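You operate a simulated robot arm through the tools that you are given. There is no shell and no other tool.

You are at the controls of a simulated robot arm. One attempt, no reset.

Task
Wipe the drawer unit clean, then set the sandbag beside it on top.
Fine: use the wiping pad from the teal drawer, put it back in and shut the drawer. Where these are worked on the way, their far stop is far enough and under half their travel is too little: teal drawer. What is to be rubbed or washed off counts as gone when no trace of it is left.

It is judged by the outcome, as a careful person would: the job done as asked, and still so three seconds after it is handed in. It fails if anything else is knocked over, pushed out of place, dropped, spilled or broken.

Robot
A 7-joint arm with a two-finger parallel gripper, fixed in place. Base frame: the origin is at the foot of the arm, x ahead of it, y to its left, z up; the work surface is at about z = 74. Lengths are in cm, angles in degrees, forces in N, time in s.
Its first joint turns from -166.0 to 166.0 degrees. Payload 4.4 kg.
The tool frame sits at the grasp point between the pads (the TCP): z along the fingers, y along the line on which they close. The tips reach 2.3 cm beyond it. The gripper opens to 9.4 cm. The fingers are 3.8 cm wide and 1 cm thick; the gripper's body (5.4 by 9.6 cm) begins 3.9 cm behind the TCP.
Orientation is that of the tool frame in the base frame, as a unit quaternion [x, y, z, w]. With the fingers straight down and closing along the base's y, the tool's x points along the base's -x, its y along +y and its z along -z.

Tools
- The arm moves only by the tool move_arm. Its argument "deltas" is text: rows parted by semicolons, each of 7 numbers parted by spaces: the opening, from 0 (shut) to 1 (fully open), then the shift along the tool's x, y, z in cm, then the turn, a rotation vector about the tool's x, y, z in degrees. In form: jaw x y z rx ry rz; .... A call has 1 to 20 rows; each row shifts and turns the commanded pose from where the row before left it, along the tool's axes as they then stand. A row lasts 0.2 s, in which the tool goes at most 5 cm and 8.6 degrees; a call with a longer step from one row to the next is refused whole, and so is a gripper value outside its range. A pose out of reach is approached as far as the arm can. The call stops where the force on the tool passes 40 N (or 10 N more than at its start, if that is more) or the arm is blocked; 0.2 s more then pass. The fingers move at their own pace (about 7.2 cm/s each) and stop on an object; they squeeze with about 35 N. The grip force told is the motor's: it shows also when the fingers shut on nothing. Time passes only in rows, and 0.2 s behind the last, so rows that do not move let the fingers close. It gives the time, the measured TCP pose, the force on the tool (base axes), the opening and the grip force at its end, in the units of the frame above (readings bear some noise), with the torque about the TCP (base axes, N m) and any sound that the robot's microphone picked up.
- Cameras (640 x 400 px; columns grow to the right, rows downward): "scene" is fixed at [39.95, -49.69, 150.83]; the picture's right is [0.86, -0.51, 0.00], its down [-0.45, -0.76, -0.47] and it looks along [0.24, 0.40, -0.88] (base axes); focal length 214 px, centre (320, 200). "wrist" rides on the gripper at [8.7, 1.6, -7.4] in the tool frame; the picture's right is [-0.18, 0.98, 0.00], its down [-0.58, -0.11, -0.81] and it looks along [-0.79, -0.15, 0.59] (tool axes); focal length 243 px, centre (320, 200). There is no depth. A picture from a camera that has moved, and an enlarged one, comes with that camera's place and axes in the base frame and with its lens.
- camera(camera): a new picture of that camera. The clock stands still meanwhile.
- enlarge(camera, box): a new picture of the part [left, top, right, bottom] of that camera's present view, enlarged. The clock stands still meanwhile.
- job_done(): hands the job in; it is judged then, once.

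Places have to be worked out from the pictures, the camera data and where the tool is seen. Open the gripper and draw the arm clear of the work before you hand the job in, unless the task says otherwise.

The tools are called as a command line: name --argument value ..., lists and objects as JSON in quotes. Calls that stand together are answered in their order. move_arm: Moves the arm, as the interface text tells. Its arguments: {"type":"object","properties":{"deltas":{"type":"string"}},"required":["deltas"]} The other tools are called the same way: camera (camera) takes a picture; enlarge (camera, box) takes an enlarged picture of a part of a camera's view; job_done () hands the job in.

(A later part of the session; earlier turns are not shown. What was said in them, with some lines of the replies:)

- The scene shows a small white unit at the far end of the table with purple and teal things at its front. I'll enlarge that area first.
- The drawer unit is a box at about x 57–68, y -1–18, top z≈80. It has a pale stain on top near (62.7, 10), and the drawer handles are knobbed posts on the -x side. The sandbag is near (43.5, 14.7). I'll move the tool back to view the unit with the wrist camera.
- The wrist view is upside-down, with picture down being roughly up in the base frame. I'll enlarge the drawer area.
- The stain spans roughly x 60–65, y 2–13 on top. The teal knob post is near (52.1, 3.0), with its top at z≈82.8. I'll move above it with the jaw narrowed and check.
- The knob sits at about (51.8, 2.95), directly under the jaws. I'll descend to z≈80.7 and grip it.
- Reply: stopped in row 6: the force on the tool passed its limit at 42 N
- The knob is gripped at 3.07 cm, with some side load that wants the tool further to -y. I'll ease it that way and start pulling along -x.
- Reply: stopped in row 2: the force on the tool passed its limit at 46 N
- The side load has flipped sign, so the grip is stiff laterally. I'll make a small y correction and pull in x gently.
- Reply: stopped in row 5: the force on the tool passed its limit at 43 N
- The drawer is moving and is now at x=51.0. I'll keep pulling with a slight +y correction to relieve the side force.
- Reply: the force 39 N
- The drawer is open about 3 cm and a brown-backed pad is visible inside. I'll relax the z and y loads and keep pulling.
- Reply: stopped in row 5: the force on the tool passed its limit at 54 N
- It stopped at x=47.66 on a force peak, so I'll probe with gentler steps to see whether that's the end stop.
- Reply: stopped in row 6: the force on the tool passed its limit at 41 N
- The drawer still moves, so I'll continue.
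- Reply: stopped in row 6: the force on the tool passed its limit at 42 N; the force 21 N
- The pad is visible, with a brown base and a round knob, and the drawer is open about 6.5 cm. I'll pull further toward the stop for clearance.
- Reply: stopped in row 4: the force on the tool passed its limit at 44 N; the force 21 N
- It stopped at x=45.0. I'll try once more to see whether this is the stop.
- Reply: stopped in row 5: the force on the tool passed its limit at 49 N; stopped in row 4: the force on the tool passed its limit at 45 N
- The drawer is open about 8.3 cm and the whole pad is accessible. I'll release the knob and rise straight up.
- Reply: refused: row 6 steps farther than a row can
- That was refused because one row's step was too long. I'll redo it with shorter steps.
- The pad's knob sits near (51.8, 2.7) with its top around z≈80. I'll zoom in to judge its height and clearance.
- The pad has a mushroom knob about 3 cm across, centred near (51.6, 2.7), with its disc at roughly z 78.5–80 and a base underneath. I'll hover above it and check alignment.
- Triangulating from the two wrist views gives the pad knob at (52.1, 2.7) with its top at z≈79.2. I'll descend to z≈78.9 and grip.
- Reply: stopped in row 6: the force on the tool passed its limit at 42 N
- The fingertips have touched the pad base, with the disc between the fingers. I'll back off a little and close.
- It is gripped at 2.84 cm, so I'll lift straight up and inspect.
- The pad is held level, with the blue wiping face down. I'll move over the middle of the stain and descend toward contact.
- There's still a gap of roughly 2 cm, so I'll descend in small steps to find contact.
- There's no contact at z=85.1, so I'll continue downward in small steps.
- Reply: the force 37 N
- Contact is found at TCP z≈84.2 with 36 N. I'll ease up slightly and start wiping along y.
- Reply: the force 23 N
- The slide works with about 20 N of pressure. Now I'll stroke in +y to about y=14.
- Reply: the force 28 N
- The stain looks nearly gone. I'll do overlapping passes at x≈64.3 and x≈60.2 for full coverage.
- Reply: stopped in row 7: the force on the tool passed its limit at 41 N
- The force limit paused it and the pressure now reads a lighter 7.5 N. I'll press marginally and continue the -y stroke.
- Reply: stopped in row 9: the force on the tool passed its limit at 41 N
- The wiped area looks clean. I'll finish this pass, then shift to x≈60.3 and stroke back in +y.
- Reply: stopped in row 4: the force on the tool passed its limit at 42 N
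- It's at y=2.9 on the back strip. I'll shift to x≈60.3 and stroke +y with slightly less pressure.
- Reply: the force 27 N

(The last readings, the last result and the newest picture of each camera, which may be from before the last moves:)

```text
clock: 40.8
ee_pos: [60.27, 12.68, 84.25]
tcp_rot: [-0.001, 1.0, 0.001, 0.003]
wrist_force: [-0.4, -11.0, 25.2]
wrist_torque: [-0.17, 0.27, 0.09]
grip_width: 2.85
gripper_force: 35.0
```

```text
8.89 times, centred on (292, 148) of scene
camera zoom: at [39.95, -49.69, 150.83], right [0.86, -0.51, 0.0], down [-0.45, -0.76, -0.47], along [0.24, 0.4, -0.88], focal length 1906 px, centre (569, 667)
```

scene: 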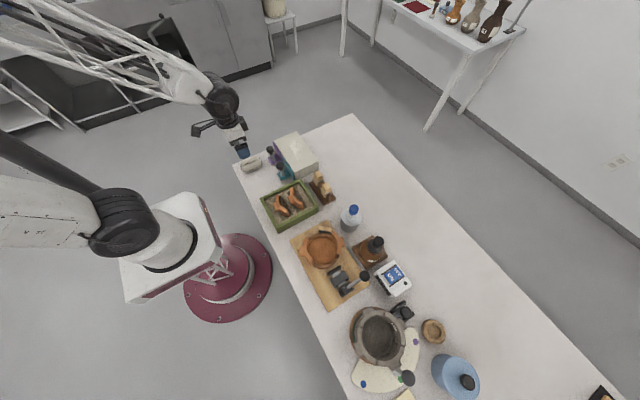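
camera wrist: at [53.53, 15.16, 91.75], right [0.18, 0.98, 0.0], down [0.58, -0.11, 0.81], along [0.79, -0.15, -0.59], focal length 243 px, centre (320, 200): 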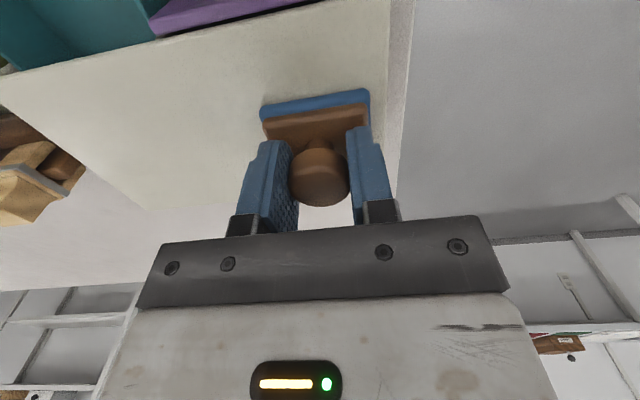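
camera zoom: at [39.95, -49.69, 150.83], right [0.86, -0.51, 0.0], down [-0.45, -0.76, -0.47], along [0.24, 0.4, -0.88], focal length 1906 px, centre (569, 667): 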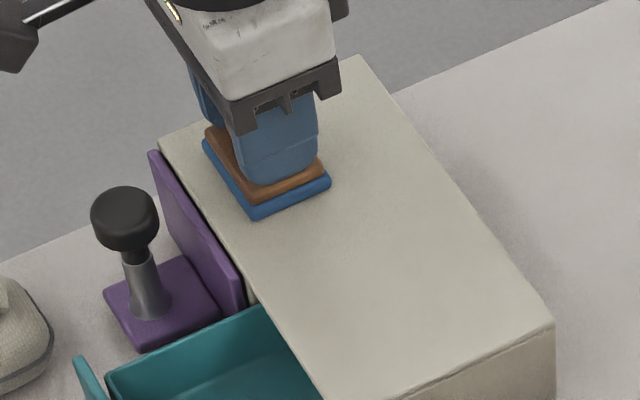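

The top looks clean. I'll lift off and move back over the drawer to inspect the whole surface.

move_arm --deltas "0 0 0 -1 0 0 0;0 0 0 -2.5 0 0 0;0 0 0 -2.5 0 0 0;0 4 0 0 0 0 0;0 4 0 0 0 0 0;0 4 -2 0 0 0 0;0 4 -2 0 0 0 0;0 0 0 0 0 0 0"

enlarge --camera "scene" --box '[262, 125, 322, 170]'

camera --camera "wrist"

enlarge --camera "wrist" --box '[270, 80, 450, 220]'

```text
clock: 42.6
ee_pos: [44.44, 8.96, 89.81]
tcp_rot: [-0.001, 1.0, 0.001, 0.003]
wrist_force: [0.6, -0.8, -0.5]
wrist_torque: [-0.02, 0.03, -0.01]
grip_width: 2.85
gripper_force: 34.7
```

```text
8.89 times, centred on (292, 148) of scene
camera zoom: at [39.95, -49.69, 150.83], right [0.86, -0.51, 0.0], down [-0.45, -0.76, -0.47], along [0.24, 0.4, -0.88], focal length 1906 px, centre (569, 667)
```

zoom: 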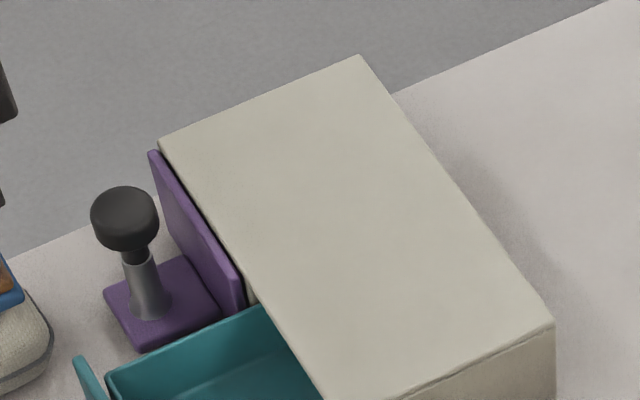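

```text
taken
camera wrist: at [35.67, 10.54, 97.27], right [0.18, 0.98, 0.0], down [0.58, -0.11, 0.81], along [0.8, -0.15, -0.59], focal length 243 px, centre (320, 200)
```

wrist: 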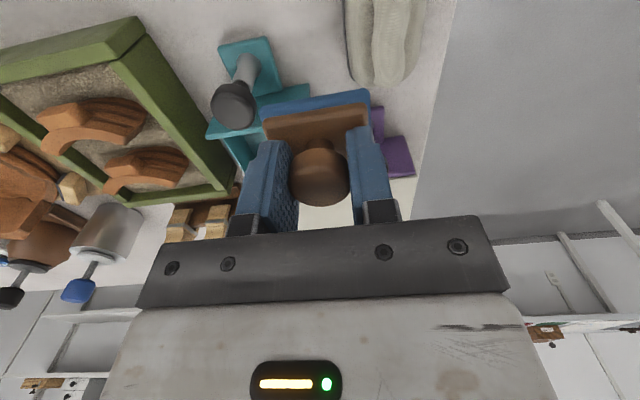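

```text
2.86 times, centred on (360, 150) of wrist
camera zoom: at [35.67, 10.54, 97.27], right [0.18, 0.98, 0.0], down [0.58, -0.11, 0.81], along [0.8, -0.15, -0.59], focal length 693 px, centre (206, 343)
```

zoom: 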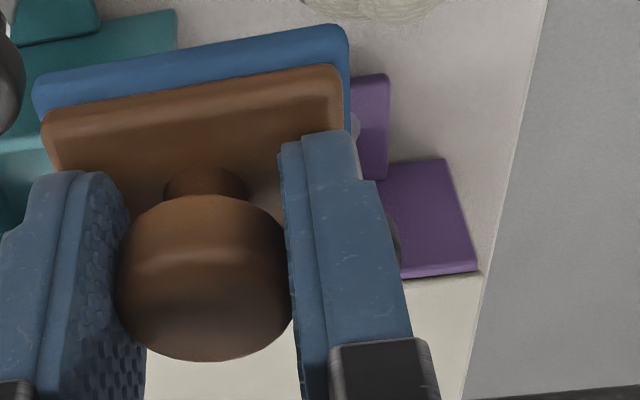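

The top appears clean. I'll check at the highest zoom for faint residue before stowing the pad.

enlarge --camera "scene" --box '[276, 130, 306, 150]'

enlarge --camera "scene" --box '[290, 145, 320, 180]'

```text
16.00 times, centred on (291, 140) of scene
camera zoom: at [39.95, -49.69, 150.83], right [0.86, -0.51, 0.0], down [-0.45, -0.76, -0.47], along [0.24, 0.4, -0.88], focal length 3432 px, centre (784, 1160)
```

zoom: 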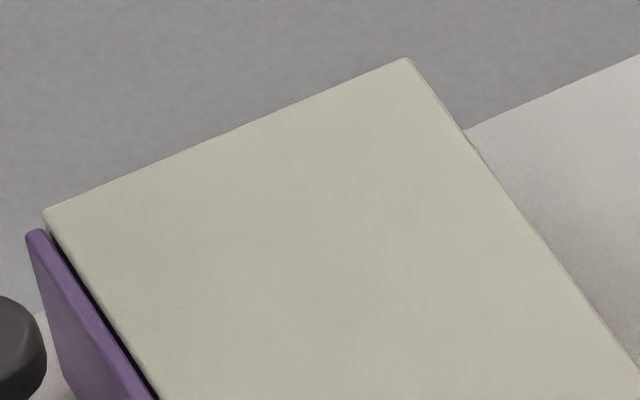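

```text
11.43 times, centred on (305, 162) of scene
camera zoom: at [39.95, -49.69, 150.83], right [0.86, -0.51, 0.0], down [-0.45, -0.76, -0.47], along [0.24, 0.4, -0.88], focal length 2451 px, centre (491, 629)
```

zoom: 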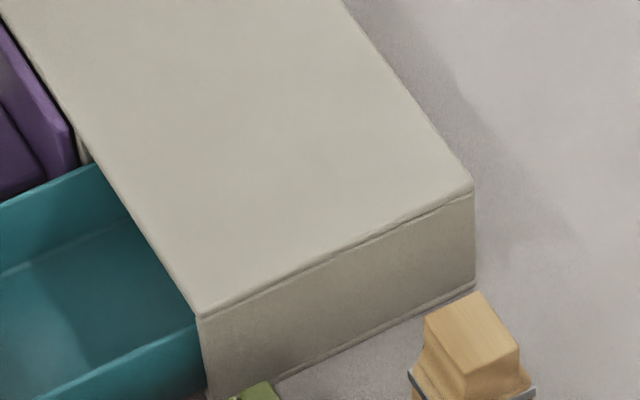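

No trace is visible. I'll return the pad to its original spot in the drawer, moving above (52.3, 2.67) first and then lowering.

move_arm --deltas "0 -2.6 -2.1 0 0 0 0;0 -2.6 -2.1 0 0 0 0;0 -2.65 -2.1 0 0 0 0;0 0 0 2.5 0 0 0;0 0 0 0 0 0 0"

camera --camera "wrist"

enlarge --camera "scene" --box '[252, 135, 312, 180]'

```text
clock: 43.8
ee_pos: [52.35, 2.5, 87.71]
tcp_rot: [0.0, 1.0, 0.0, 0.002]
wrist_force: [-0.3, 0.3, -0.3]
wrist_torque: [-0.02, 0.03, 0.0]
grip_width: 2.86
gripper_force: 35.1
```

```text
taken
camera wrist: at [43.6, 4.04, 95.0], right [0.18, 0.98, 0.0], down [0.58, -0.11, 0.81], along [0.8, -0.15, -0.59], focal length 243 px, centre (320, 200)
```

wrist: 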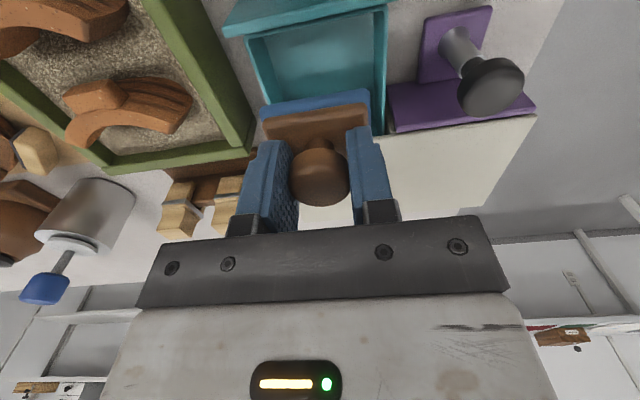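

```text
8.89 times, centred on (282, 158) of scene
camera zoom: at [39.95, -49.69, 150.83], right [0.86, -0.51, 0.0], down [-0.45, -0.76, -0.47], along [0.24, 0.4, -0.88], focal length 1906 px, centre (658, 578)
```

zoom: 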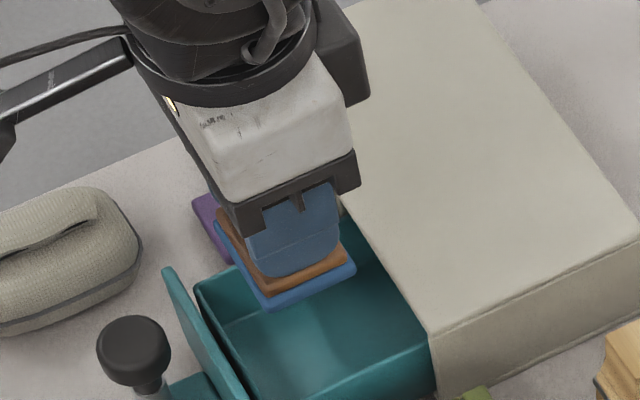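

It's aligned over the drawer, so I'll lower to just above the floor in decreasing steps.

move_arm --deltas "0 0 0.1 3 0 0 0;0 0 0 3 0 0 0;0 0 0 1.5 0 0 0;0 0 0 0.5 0 0 0;0 0 0 0.3 0 0 0;0 0 0 0 0 0 0"

```text
clock: 45.2
ee_pos: [52.33, 2.48, 79.58]
tcp_rot: [-0.001, 1.0, 0.001, 0.003]
wrist_force: [-0.5, -0.1, 0.5]
wrist_torque: [-0.02, 0.03, -0.03]
grip_width: 2.82
gripper_force: 35.6
```

It's almost on the floor with no contact yet. I'll lower a bit more.

move_arm --deltas "0 0 0 0.15 0 0 0;0 0 0 0.1 0 0 0;0 0 0 0.1 0 0 0;0 0 0 0 0 0 0"

```text
clock: 46.2
ee_pos: [52.19, 2.54, 79.0]
tcp_rot: [-0.001, 1.0, 0.0, 0.003]
wrist_force: [-0.3, -0.5, 0.1]
wrist_torque: [-0.01, -0.01, 0.01]
grip_width: 2.83
gripper_force: 35.2
```

Still no contact, since the pad may have shifted up a little in the grip. I'll continue gently.

move_arm --deltas "0 0 0 0.1 0 0 0;0 0 0 0.1 0 0 0;0 0 0 0 0 0 0"

camera --camera "wrist"

```text
clock: 47.0
ee_pos: [52.43, 2.43, 78.95]
tcp_rot: [-0.001, 1.0, 0.001, 0.004]
wrist_force: [0.6, -3.7, 40.0]
wrist_torque: [-0.07, 0.54, -0.02]
grip_width: 2.87
gripper_force: 34.3
```

```text
taken
camera wrist: at [43.63, 4.01, 86.38], right [0.18, 0.98, 0.0], down [0.57, -0.11, 0.81], along [0.8, -0.15, -0.58], focal length 243 px, centre (320, 200)
```

wrist: 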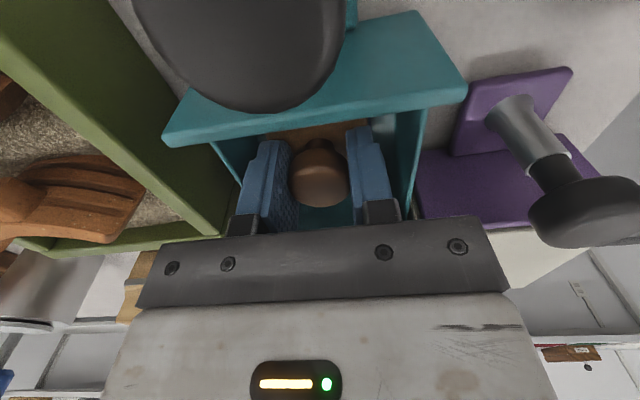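

The pad is on the drawer floor. I'll ease up, open within the drawer's width, and lift clear.

move_arm --deltas "0 0 0 -0.15 0 0 0;0.44 0 0 0 0 0 0;0.44 0 0.1 0 0 0 0;0.44 0 0 -1.5 0 0 0;0.44 0 0 -4 0 0 0;0.44 0 0 -4 0 0 0;0.44 4 0 -1 0 0 0;0.44 4 0 0 0 0 0;0.44 4 0 0 0 0 0;0.44 0 0 0 0 0 0"

camera --camera "wrist"

enlarge --camera "scene" --box '[242, 135, 302, 180]'

```text
clock: 49.2
ee_pos: [40.24, 2.36, 89.49]
tcp_rot: [-0.001, 1.0, 0.0, 0.003]
wrist_force: [-1.0, 0.7, 0.1]
wrist_torque: [0.01, 0.0, 0.01]
grip_width: 4.14
gripper_force: 0.1
```

```text
taken
camera wrist: at [31.41, 3.94, 96.86], right [0.18, 0.98, 0.0], down [0.58, -0.11, 0.81], along [0.8, -0.15, -0.59], focal length 243 px, centre (320, 200)
```

wrist: 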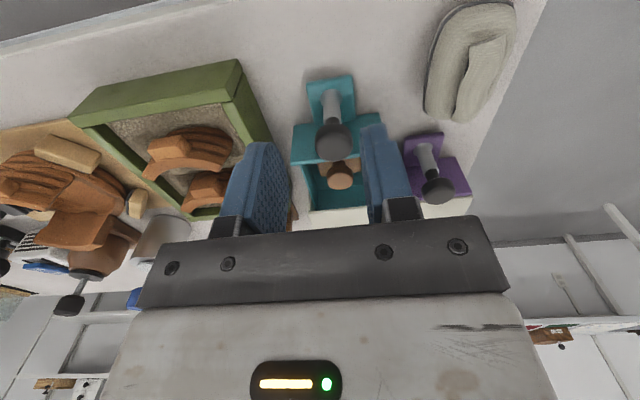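

```text
8.89 times, centred on (272, 158) of scene
camera zoom: at [39.95, -49.69, 150.83], right [0.86, -0.51, 0.0], down [-0.45, -0.76, -0.47], along [0.24, 0.4, -0.88], focal length 1906 px, centre (747, 578)
```

zoom: 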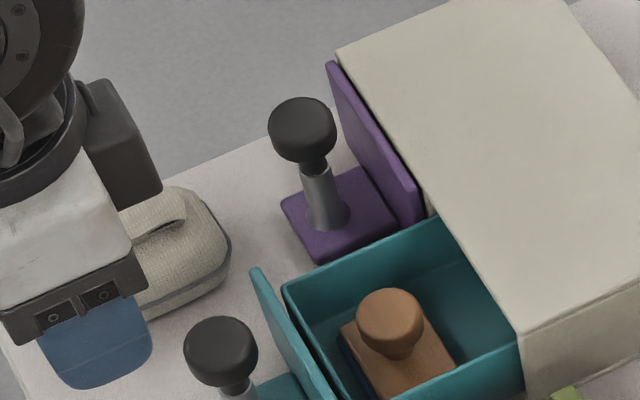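

The pad is back in the drawer. I'll close the fingers, drop down just in front of the teal knob, and push the drawer shut along +x.

move_arm --deltas "0 1.3 0.3 0 0 0 0;0 0 0 1 0 0 0;0 0 0 3 0 0 0;0 0 0 3 0 0 0;0 0 0 2 0 0 0;0 0 0 0 0 0 0"

camera --camera "wrist"

enlarge --camera "scene" --box '[232, 130, 312, 190]'

```text
clock: 50.6
ee_pos: [38.98, 2.76, 80.1]
tcp_rot: [-0.001, 1.0, 0.0, 0.002]
wrist_force: [-0.1, -0.4, 0.1]
wrist_torque: [0.0, 0.0, 0.0]
grip_width: 0.0
gripper_force: 34.9
```

```text
taken
camera wrist: at [30.26, 4.25, 87.61], right [0.18, 0.98, 0.0], down [0.58, -0.11, 0.81], along [0.8, -0.15, -0.59], focal length 243 px, centre (320, 200)
```

wrist: 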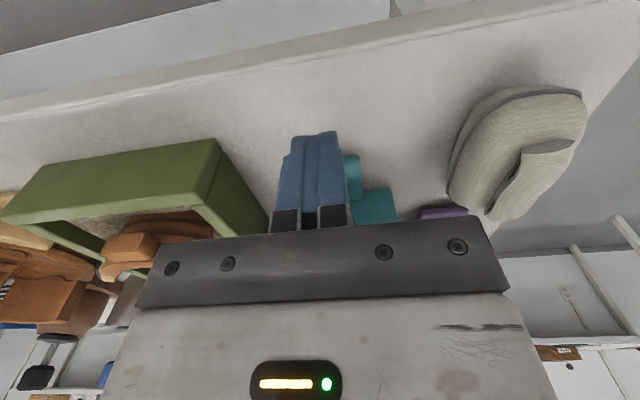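

```text
6.67 times, centred on (272, 160) of scene
camera zoom: at [39.95, -49.69, 150.83], right [0.86, -0.51, 0.0], down [-0.45, -0.76, -0.47], along [0.24, 0.4, -0.88], focal length 1430 px, centre (640, 467)
```

zoom: 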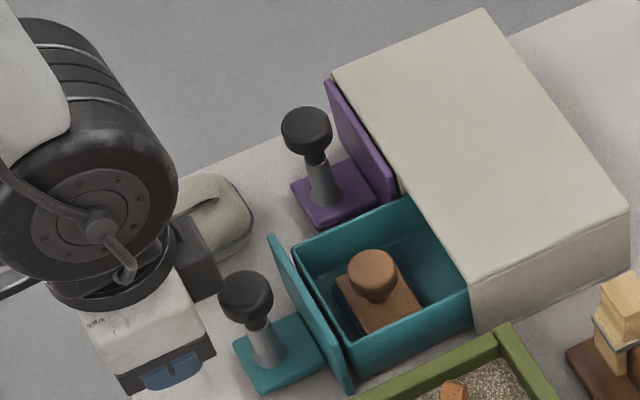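

The fingers are in front of the knob. I'll push along +x in moderate steps.

move_arm --deltas "0 -0.8 0 0 0 0 0;0 -0.6 0 0 0 0 0;0 -0.6 0 0 0 0 0;0 -0.6 0 0 0 0 0;0 -0.6 0 0 0 0 0;0 -0.6 0 0 0 0 0;0 -0.6 0 0 0 0 0;0 -0.6 0 0 0 0 0"

enlarge --camera "scene" --box '[232, 130, 312, 190]'

```text
clock: 52.4
ee_pos: [43.97, 2.71, 80.4]
tcp_rot: [-0.001, 1.0, 0.0, 0.002]
wrist_force: [-0.3, 0.1, 0.0]
wrist_torque: [0.02, 0.02, 0.0]
grip_width: 0.01
gripper_force: 34.8
```

```text
6.67 times, centred on (272, 160) of scene
camera zoom: at [39.95, -49.69, 150.83], right [0.86, -0.51, 0.0], down [-0.45, -0.76, -0.47], along [0.24, 0.4, -0.88], focal length 1430 px, centre (640, 467)
```

zoom: 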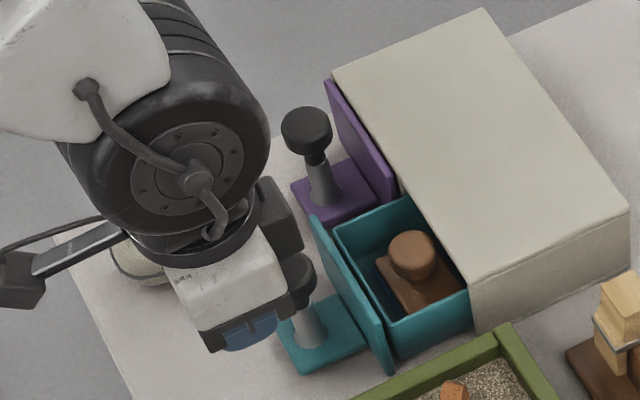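

The drawer is sliding in with negligible force. I'll continue to just short of shut.

move_arm --deltas "0 -0.6 0 0 0 0 0;0 -0.6 0 0 0 0 0;0 -0.6 0 0 0 0 0;0 -0.6 0 0 0 0 0;0 -0.5 0 0 0 0 0;0 -0.4 0 0 0 0 0;0 -0.3 0 0 0 0 0;0 0 0 0 0 0 0"

enlarge --camera "scene" --box '[232, 130, 312, 190]'

```text
clock: 54.2
ee_pos: [47.45, 2.88, 80.49]
tcp_rot: [-0.001, 1.0, 0.001, 0.002]
wrist_force: [-0.2, 0.5, 0.1]
wrist_torque: [0.0, 0.0, 0.01]
grip_width: 0.0
gripper_force: 35.0
```

```text
6.67 times, centred on (272, 160) of scene
camera zoom: at [39.95, -49.69, 150.83], right [0.86, -0.51, 0.0], down [-0.45, -0.76, -0.47], along [0.24, 0.4, -0.88], focal length 1430 px, centre (640, 467)
```

zoom: 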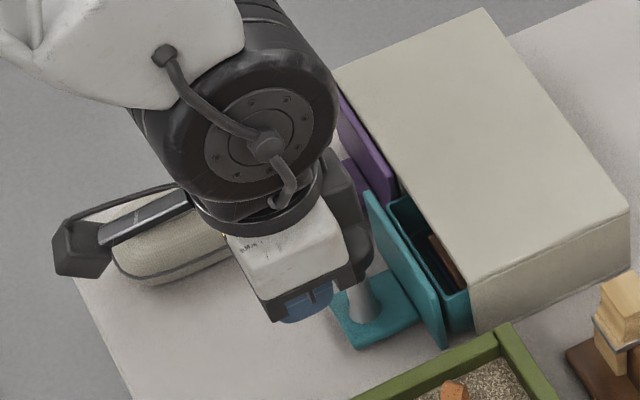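

About 2 cm is left to shut. I'll continue in smaller steps until it seats.

move_arm --deltas "0 -0.4 0 0 0 0 0;0 -0.4 0 0 0 0 0;0 -0.3 0 0 0 0 0;0 -0.2 0 0 0 0 0;0 -0.2 0 0 0 0 0;0 -0.2 0 0 0 0 0;0 -0.2 0 0 0 0 0;0 0 0 0 0 0 0"

enlarge --camera "scene" --box '[252, 130, 312, 175]'

```text
clock: 56.0
ee_pos: [49.36, 2.78, 80.37]
tcp_rot: [-0.002, 1.0, 0.0, 0.003]
wrist_force: [-2.2, -0.2, 0.2]
wrist_torque: [-0.01, -0.01, -0.02]
grip_width: 0.01
gripper_force: 35.1
```

```text
8.89 times, centred on (282, 152) of scene
camera zoom: at [39.95, -49.69, 150.83], right [0.86, -0.51, 0.0], down [-0.45, -0.76, -0.47], along [0.24, 0.4, -0.88], focal length 1906 px, centre (658, 622)
```

zoom: 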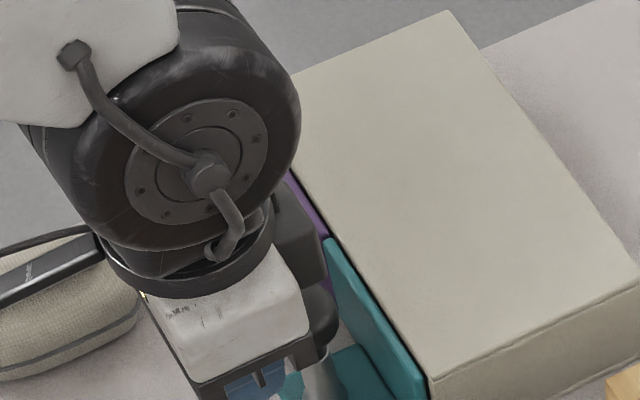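

The front looks nearly flush. A few tiny pushes will confirm it's fully seated.

move_arm --deltas "0 -0.1 0 0 0 0 0;0 -0.1 0 0 0 0 0;0 -0.1 0 0 0 0 0;0 0 0 0 0 0 0"

enlarge --camera "scene" --box '[272, 145, 312, 175]'

```text
clock: 56.6
ee_pos: [49.28, 2.82, 80.27]
tcp_rot: [-0.001, 1.0, 0.001, 0.001]
wrist_force: [-9.9, -0.3, 1.6]
wrist_torque: [0.01, -0.07, 0.0]
grip_width: 0.01
gripper_force: 35.8
stopped in row 3: the force on the tool passed its limit at 46 N (the readings are from after the stop); the commanded pose is now the measured one
```

```text
13.33 times, centred on (292, 160) of scene
camera zoom: at [39.95, -49.69, 150.83], right [0.86, -0.51, 0.0], down [-0.45, -0.76, -0.47], along [0.24, 0.4, -0.88], focal length 2860 px, centre (693, 733)
```

zoom: 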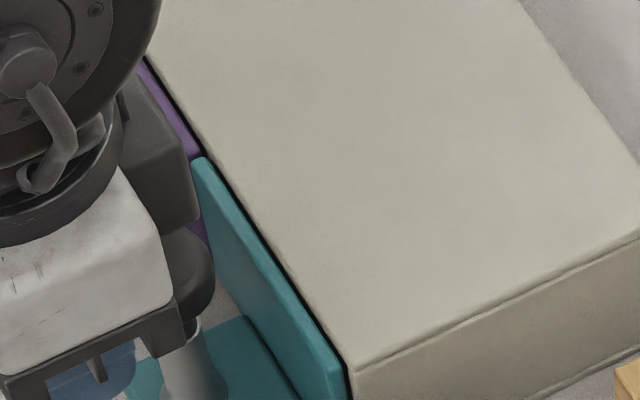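

The drawer is shut against its stop and flush with the purple front. I'll back off, rise, and move to view the sandbag.

move_arm --deltas "0 1.5 0 0 0 0 0;0 1.5 0 -1 0 0 0;0 0 0 -4 0 0 0;0 0 0 -4 0 0 0;0.5 2 0 -4 0 0 0;0.8 3.5 2.5 0 0 0 0;0.8 3.5 2.5 0 0 0 0;0.8 3.5 2.5 0 0 0 0;0.8 3.5 2.5 0 0 0 0;0.8 0 0 0 0 0 0"

camera --camera "wrist"

enlarge --camera "scene" --box '[225, 120, 345, 195]'

```text
clock: 58.9
ee_pos: [30.22, 12.68, 93.7]
tcp_rot: [-0.001, 1.0, 0.0, 0.001]
wrist_force: [0.2, -0.2, -0.3]
wrist_torque: [0.01, -0.02, -0.01]
grip_width: 7.53
gripper_force: 0.0
```

```text
taken
camera wrist: at [21.49, 14.32, 101.12], right [0.18, 0.98, 0.0], down [0.58, -0.11, 0.81], along [0.79, -0.15, -0.59], focal length 243 px, centre (320, 200)
```

wrist: 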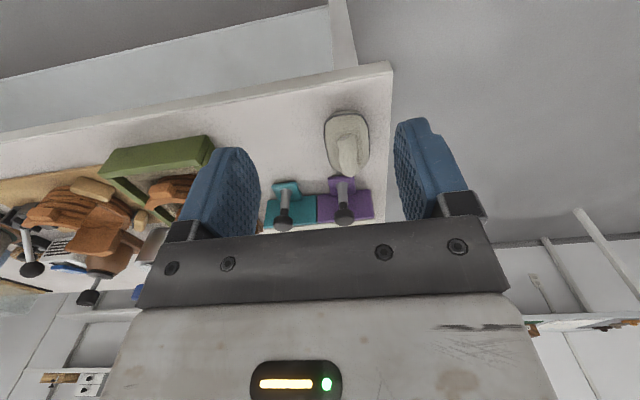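

```text
5.33 times, centred on (285, 158) of scene
camera zoom: at [39.95, -49.69, 150.83], right [0.86, -0.51, 0.0], down [-0.45, -0.76, -0.47], along [0.24, 0.4, -0.88], focal length 1144 px, centre (507, 427)
```

zoom: 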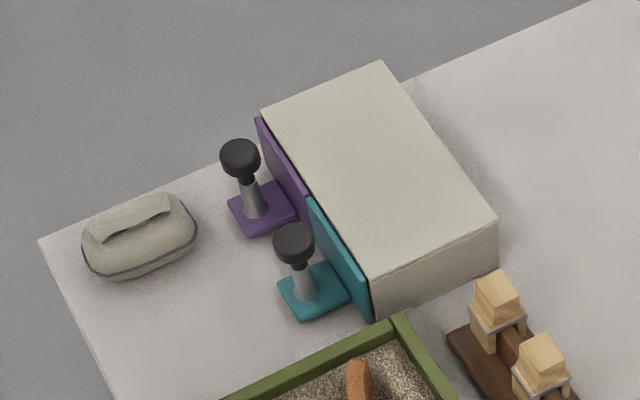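

The unit is exactly where it was, clean, with the drawer shut. Now I'll take a close look at the sandbag.

enlarge --camera "wrist" --box '[290, 90, 410, 200]'

enlarge --camera "scene" --box '[235, 150, 275, 180]'

```text
3.64 times, centred on (350, 145) of wrist
camera zoom: at [21.49, 14.32, 101.12], right [0.18, 0.98, 0.0], down [0.58, -0.11, 0.81], along [0.79, -0.15, -0.59], focal length 882 px, centre (211, 400)
```

zoom: 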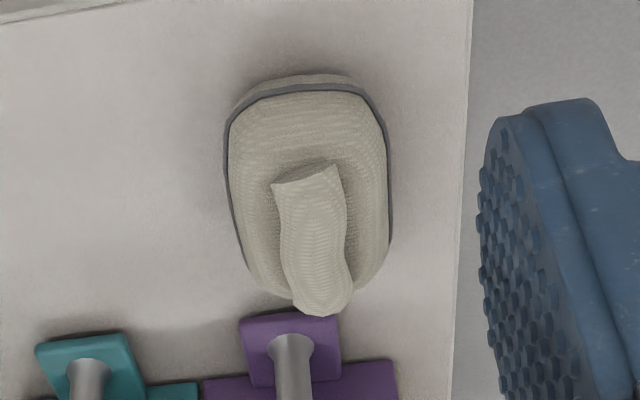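

```text
13.33 times, centred on (255, 165) of scene
camera zoom: at [39.95, -49.69, 150.83], right [0.86, -0.51, 0.0], down [-0.45, -0.76, -0.47], along [0.24, 0.4, -0.88], focal length 2860 px, centre (1187, 667)
```

zoom: 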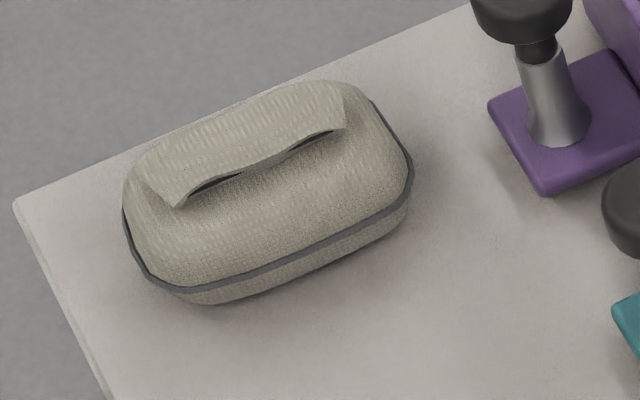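

The sandbag body is about 9 cm long in x by 5.6 cm in y, centred near (43, 14), with its top around z≈79. I'll hover above it with the jaws open along y.

move_arm --deltas "0.85 -3.2 0.35 0 0 0 0;0.85 -3.2 0.35 0 0 0 0;0.85 -3.2 0.35 0 0 0 0;0.85 -3.2 0.3 0 0 0 0;0.85 0 0 3.5 0 0 0;0.85 0 0 3.5 0 0 0;0.85 0 0 0 0 0 0"

camera --camera "wrist"

enlarge --camera "scene" --box '[225, 130, 305, 190]'

```text
clock: 60.5
ee_pos: [43.36, 14.24, 86.73]
tcp_rot: [-0.001, 1.0, 0.001, 0.001]
wrist_force: [-0.7, 0.7, 0.2]
wrist_torque: [0.0, -0.02, 0.03]
grip_width: 8.0
gripper_force: 0.1
```

```text
taken
camera wrist: at [34.54, 15.81, 94.0], right [0.18, 0.98, 0.0], down [0.58, -0.11, 0.81], along [0.79, -0.15, -0.59], focal length 243 px, centre (320, 200)
```

wrist: 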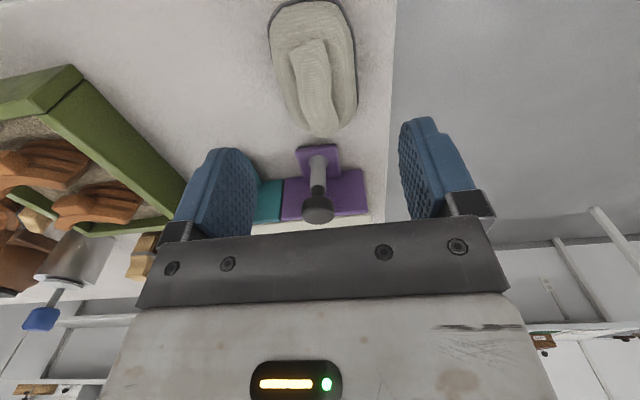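

```text
6.67 times, centred on (265, 160) of scene
camera zoom: at [39.95, -49.69, 150.83], right [0.86, -0.51, 0.0], down [-0.45, -0.76, -0.47], along [0.24, 0.4, -0.88], focal length 1430 px, centre (687, 467)
```

zoom: 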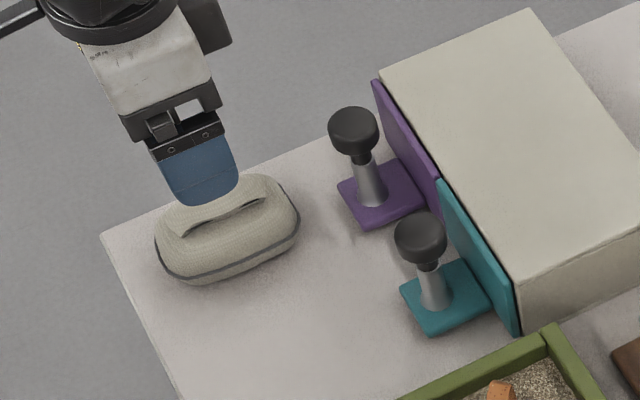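

The bag's centre is at about (43.2, 13.9) with a slight yaw of about -4°. I'll align to that and descend around it.

move_arm --deltas "0.85 0.1 -0.3 0 0 0 4;0.85 0 0 3.5 0 0 0;0.85 0 0 3 0 0 0;0.85 0 0 1.8 0 0 0;0.85 0 0 0.9 0 0 0;0.85 0 0 0.5 0 0 0;0.85 0 0 0 0 0 0"

camera --camera "wrist"

enlarge --camera "scene" --box '[225, 130, 305, 190]'

```text
clock: 62.0
ee_pos: [43.09, 13.85, 76.8]
tcp_rot: [0.034, 0.999, 0.001, 0.001]
wrist_force: [-0.6, 0.4, 0.2]
wrist_torque: [-0.01, -0.01, -0.02]
grip_width: 7.96
gripper_force: 0.1
```

```text
taken
camera wrist: at [34.38, 16.0, 84.27], right [0.25, 0.97, 0.0], down [0.57, -0.15, 0.81], along [0.78, -0.2, -0.59], focal length 243 px, centre (320, 200)
```

wrist: 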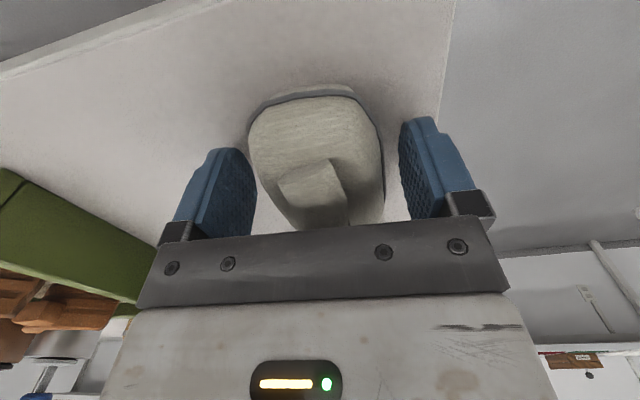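

```text
6.67 times, centred on (265, 160) of scene
camera zoom: at [39.95, -49.69, 150.83], right [0.86, -0.51, 0.0], down [-0.45, -0.76, -0.47], along [0.24, 0.4, -0.88], focal length 1430 px, centre (687, 467)
```

zoom: 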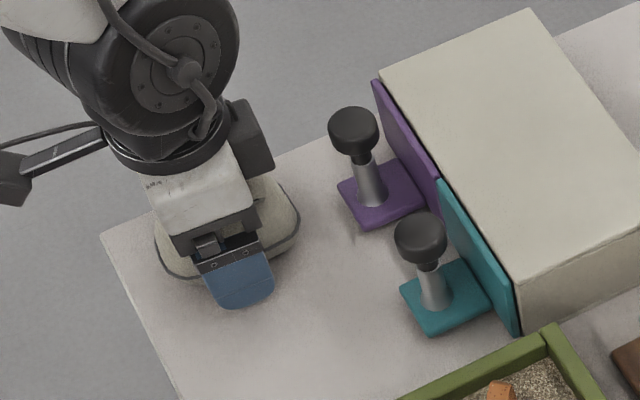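

The bag is centred between the fingers, so I'll close.

move_arm --deltas "0.6 0 0 0 0 0 0;0.4 0 0 0 0 0 0;0.2 0 0 0 0 0 0;0.2 0 0 0 0 0 0;0.2 0 0 0 0 0 0"

camera --camera "wrist"

```text
clock: 63.2
ee_pos: [42.97, 13.79, 76.75]
tcp_rot: [0.034, 0.999, 0.001, 0.001]
wrist_force: [1.9, 1.1, 0.0]
wrist_torque: [-0.03, 0.0, 0.05]
grip_width: 5.57
gripper_force: 34.8
```

```text
taken
camera wrist: at [34.38, 16.0, 84.28], right [0.25, 0.97, 0.0], down [0.57, -0.15, 0.81], along [0.78, -0.2, -0.59], focal length 243 px, centre (320, 200)
```

wrist: 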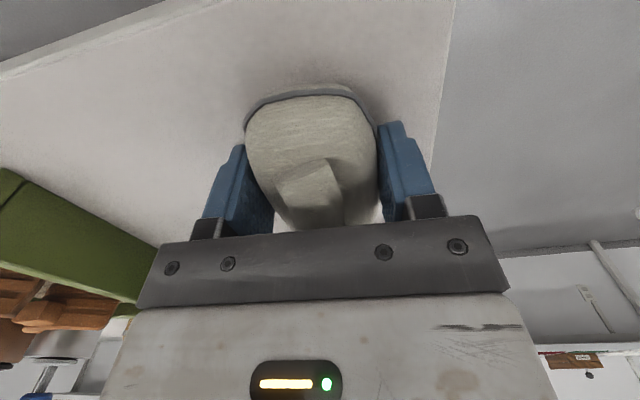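

The bag is gripped at 5.57 cm. I'll lift slowly at first and watch the load.

move_arm --deltas "0.2 0 0 -0.5 0 0 0;0.2 0 0 -1 0 0 0;0.2 0 0 -1.5 0 0 0;0.2 0 0 0 0 0 0"

camera --camera "wrist"

enlarge --camera "scene" --box '[225, 130, 305, 190]'

```text
clock: 64.2
ee_pos: [43.07, 13.86, 79.48]
tcp_rot: [0.034, 0.999, 0.001, 0.001]
wrist_force: [0.0, -0.9, -3.1]
wrist_torque: [0.01, 0.06, 0.01]
grip_width: 5.56
gripper_force: 34.8
```

```text
taken
camera wrist: at [34.37, 16.06, 86.99], right [0.25, 0.97, 0.0], down [0.57, -0.15, 0.81], along [0.78, -0.2, -0.59], focal length 243 px, centre (320, 200)
```

wrist: 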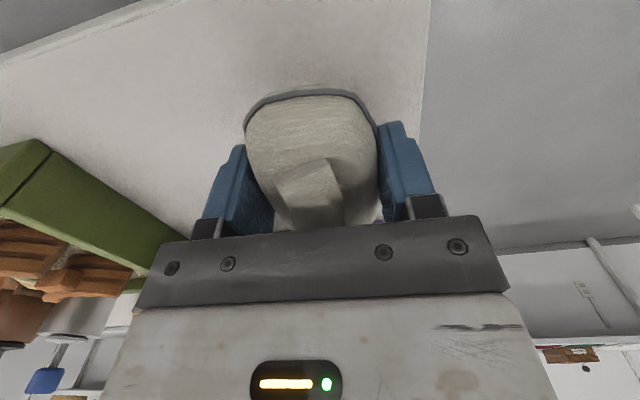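

```text
6.67 times, centred on (265, 160) of scene
camera zoom: at [39.95, -49.69, 150.83], right [0.86, -0.51, 0.0], down [-0.45, -0.76, -0.47], along [0.24, 0.4, -0.88], focal length 1430 px, centre (687, 467)
```

zoom: 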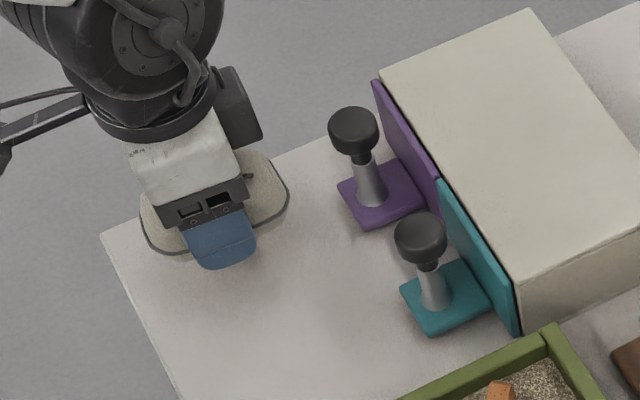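

The bag lifts cleanly with about a 3 N load. I'll raise it, rotate back to square, and carry it over the unit's centre.

move_arm --deltas "0.2 0 0 -3 0 0 0;0.2 0 0 -3 0 0 -2;0.2 0 0 -3 0 0 -2;0.2 0 0 -2.5 0 0 0;0.2 -2 -0.6 0 0 0 0;0.2 -3.4 -1.1 0 0 0 0;0.2 -3.4 -1.1 0 0 0 0;0.2 -3.4 -1.1 0 0 0 0;0.2 -3.4 -1.1 0 0 0 0;0.2 -2.4 -0.8 0 0 0 0;0.2 -0.9 0 0 0 0 0;0.2 0 0 0 0 0 0"

camera --camera "wrist"

enlarge --camera "scene" --box '[240, 110, 340, 185]'

```text
clock: 66.8
ee_pos: [62.08, 8.11, 91.01]
tcp_rot: [0.0, 1.0, 0.0, 0.001]
wrist_force: [-0.3, 0.1, -2.4]
wrist_torque: [0.0, -0.02, 0.0]
grip_width: 5.55
gripper_force: 34.7
```

```text
taken
camera wrist: at [53.35, 9.67, 98.49], right [0.18, 0.98, 0.0], down [0.58, -0.11, 0.81], along [0.79, -0.15, -0.59], focal length 243 px, centre (320, 200)
```

wrist: 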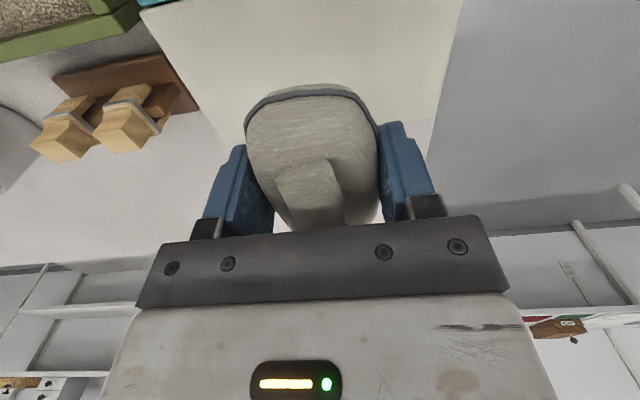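

```text
5.33 times, centred on (290, 148) of scene
camera zoom: at [39.95, -49.69, 150.83], right [0.86, -0.51, 0.0], down [-0.45, -0.76, -0.47], along [0.24, 0.4, -0.88], focal length 1144 px, centre (480, 480)
```

zoom: 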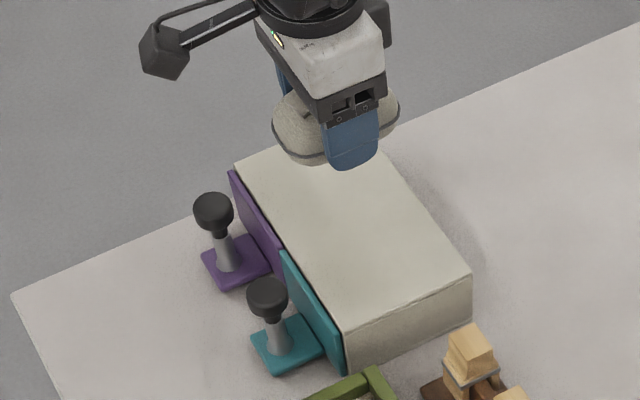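

It's centred over the unit. I'll descend to just above contact (expected TCP z≈83).

move_arm --deltas "0.2 0 0 3 0 0 0;0.2 0 0 2.5 0 0 0;0.2 0 0 1.2 0 0 0;0.2 0 0 0.5 0 0 0;0.2 0 0 0 0 0 0"

enlarge --camera "scene" --box '[240, 110, 340, 185]'

```text
clock: 68.0
ee_pos: [62.11, 8.08, 83.96]
tcp_rot: [-0.001, 1.0, 0.0, 0.001]
wrist_force: [0.6, -0.1, -3.5]
wrist_torque: [0.0, 0.0, 0.0]
grip_width: 5.54
gripper_force: 34.9
```

```text
5.33 times, centred on (290, 148) of scene
camera zoom: at [39.95, -49.69, 150.83], right [0.86, -0.51, 0.0], down [-0.45, -0.76, -0.47], along [0.24, 0.4, -0.88], focal length 1144 px, centre (480, 480)
```

zoom: 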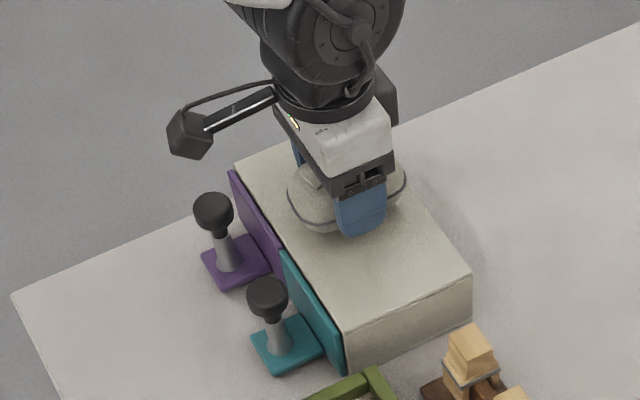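

There's no contact yet at z=84. I'll lower in small increments.

move_arm --deltas "0.2 0 0 0.3 0 0 0;0.2 0 0 0.2 0 0 0;0.2 0 0 0.15 0 0 0;0.2 0 0 0 0 0 0"

```text
clock: 69.0
ee_pos: [62.07, 8.18, 83.25]
tcp_rot: [-0.002, 1.0, 0.0, 0.001]
wrist_force: [0.5, -0.8, -0.2]
wrist_torque: [-0.05, 0.06, 0.0]
grip_width: 5.56
gripper_force: 34.4
```

The load has dropped to about zero, so the bag is just touching. I'll lower one more small step before releasing.

move_arm --deltas "0.2 0 0 0.06 0 0 0;0.2 0 0 0 0 0 0"

```text
clock: 69.7
ee_pos: [62.05, 8.13, 83.26]
tcp_rot: [-0.001, 1.0, 0.001, 0.0]
wrist_force: [0.3, 0.4, -2.8]
wrist_torque: [0.0, -0.02, 0.01]
grip_width: 5.54
gripper_force: 34.9
```

move_arm --deltas "0.2 0 0 0.08 0 0 0;0.2 0 0 0.08 0 0 0;0.2 0 0 0 0 0 0;0.2 0 0 0 0 0 0"

```text
clock: 70.7
ee_pos: [62.14, 8.2, 83.18]
tcp_rot: [-0.001, 1.0, 0.002, 0.001]
wrist_force: [-11.1, 3.3, 29.1]
wrist_torque: [-0.01, 0.16, 0.13]
grip_width: 5.54
gripper_force: 34.6
```

The bag is now firmly on the top surface at 29 N. I'll ease up slightly, open, and lift away.

move_arm --deltas "0.2 0 0 -0.1 0 0 0;0.4 0 0 0 0 0 0;0.75 0 0 0 0 0 0;0.85 0 0 0 0 0 0;0.85 0 0 -1 0 0 0;0.85 0 0 -3 0 0 0;0.85 0 0 -4 0 0 0;0.85 0 0 -4 0 0 0;0.85 4 0 -1 0 0 0;0.85 4 0 0 0 0 0;0.85 4 0 0 0 0 0;0.85 4 0 0 0 0 0;0.85 4 0 0 0 0 0;0.85 0 0 0 0 0 0"

camera --camera "wrist"

enlarge --camera "scene" --box '[235, 115, 335, 185]'

camera --camera "scene"

```text
clock: 73.7
ee_pos: [42.13, 8.19, 96.2]
tcp_rot: [-0.001, 1.0, 0.0, 0.002]
wrist_force: [0.3, 0.1, 0.0]
wrist_torque: [0.02, 0.01, 0.01]
grip_width: 8.0
gripper_force: 0.1
```

```text
taken
camera wrist: at [33.33, 9.83, 103.7], right [0.18, 0.98, 0.0], down [0.58, -0.11, 0.81], along [0.79, -0.15, -0.59], focal length 243 px, centre (320, 200)
```

wrist: 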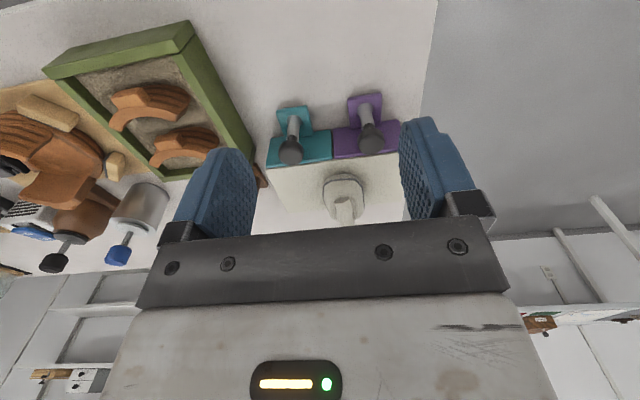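

```text
5.71 times, centred on (285, 150) of scene
camera zoom: at [39.95, -49.69, 150.83], right [0.86, -0.51, 0.0], down [-0.45, -0.76, -0.47], along [0.24, 0.4, -0.88], focal length 1226 px, centre (520, 486)
```

zoom: 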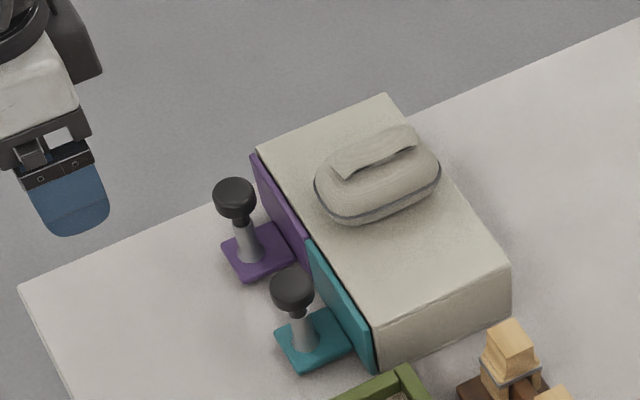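

```text
taken
```

scene: 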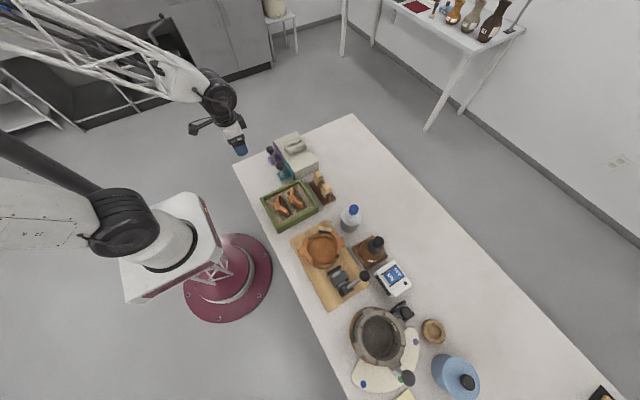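

The sandbag rests centred on the clean unit, with the teal drawer shut and the pad inside. Nothing else has moved and the arm is clear with the gripper open, so I'm handing in.

job_done

```text
The job is handed in.
```

The job is handed in. The drawer unit is wiped clean and the sandbag sits centred on top.

- **Wiping:** I took the pad from the teal drawer and rubbed the top in three overlapping passes. No trace of the pale stain shows in the enlarged pictures. I saw no stain on the front or the right-hand side. The back and left-hand side were never in clear view, so I can't vouch for those.
- **Drawer:** The pad is back where it was. I pushed the teal drawer shut until it hit its stop, and its front is level with the purple one.
- **Surroundings:** Nothing else looks moved in the final pictures. The arm is clear of the table with the gripper open.
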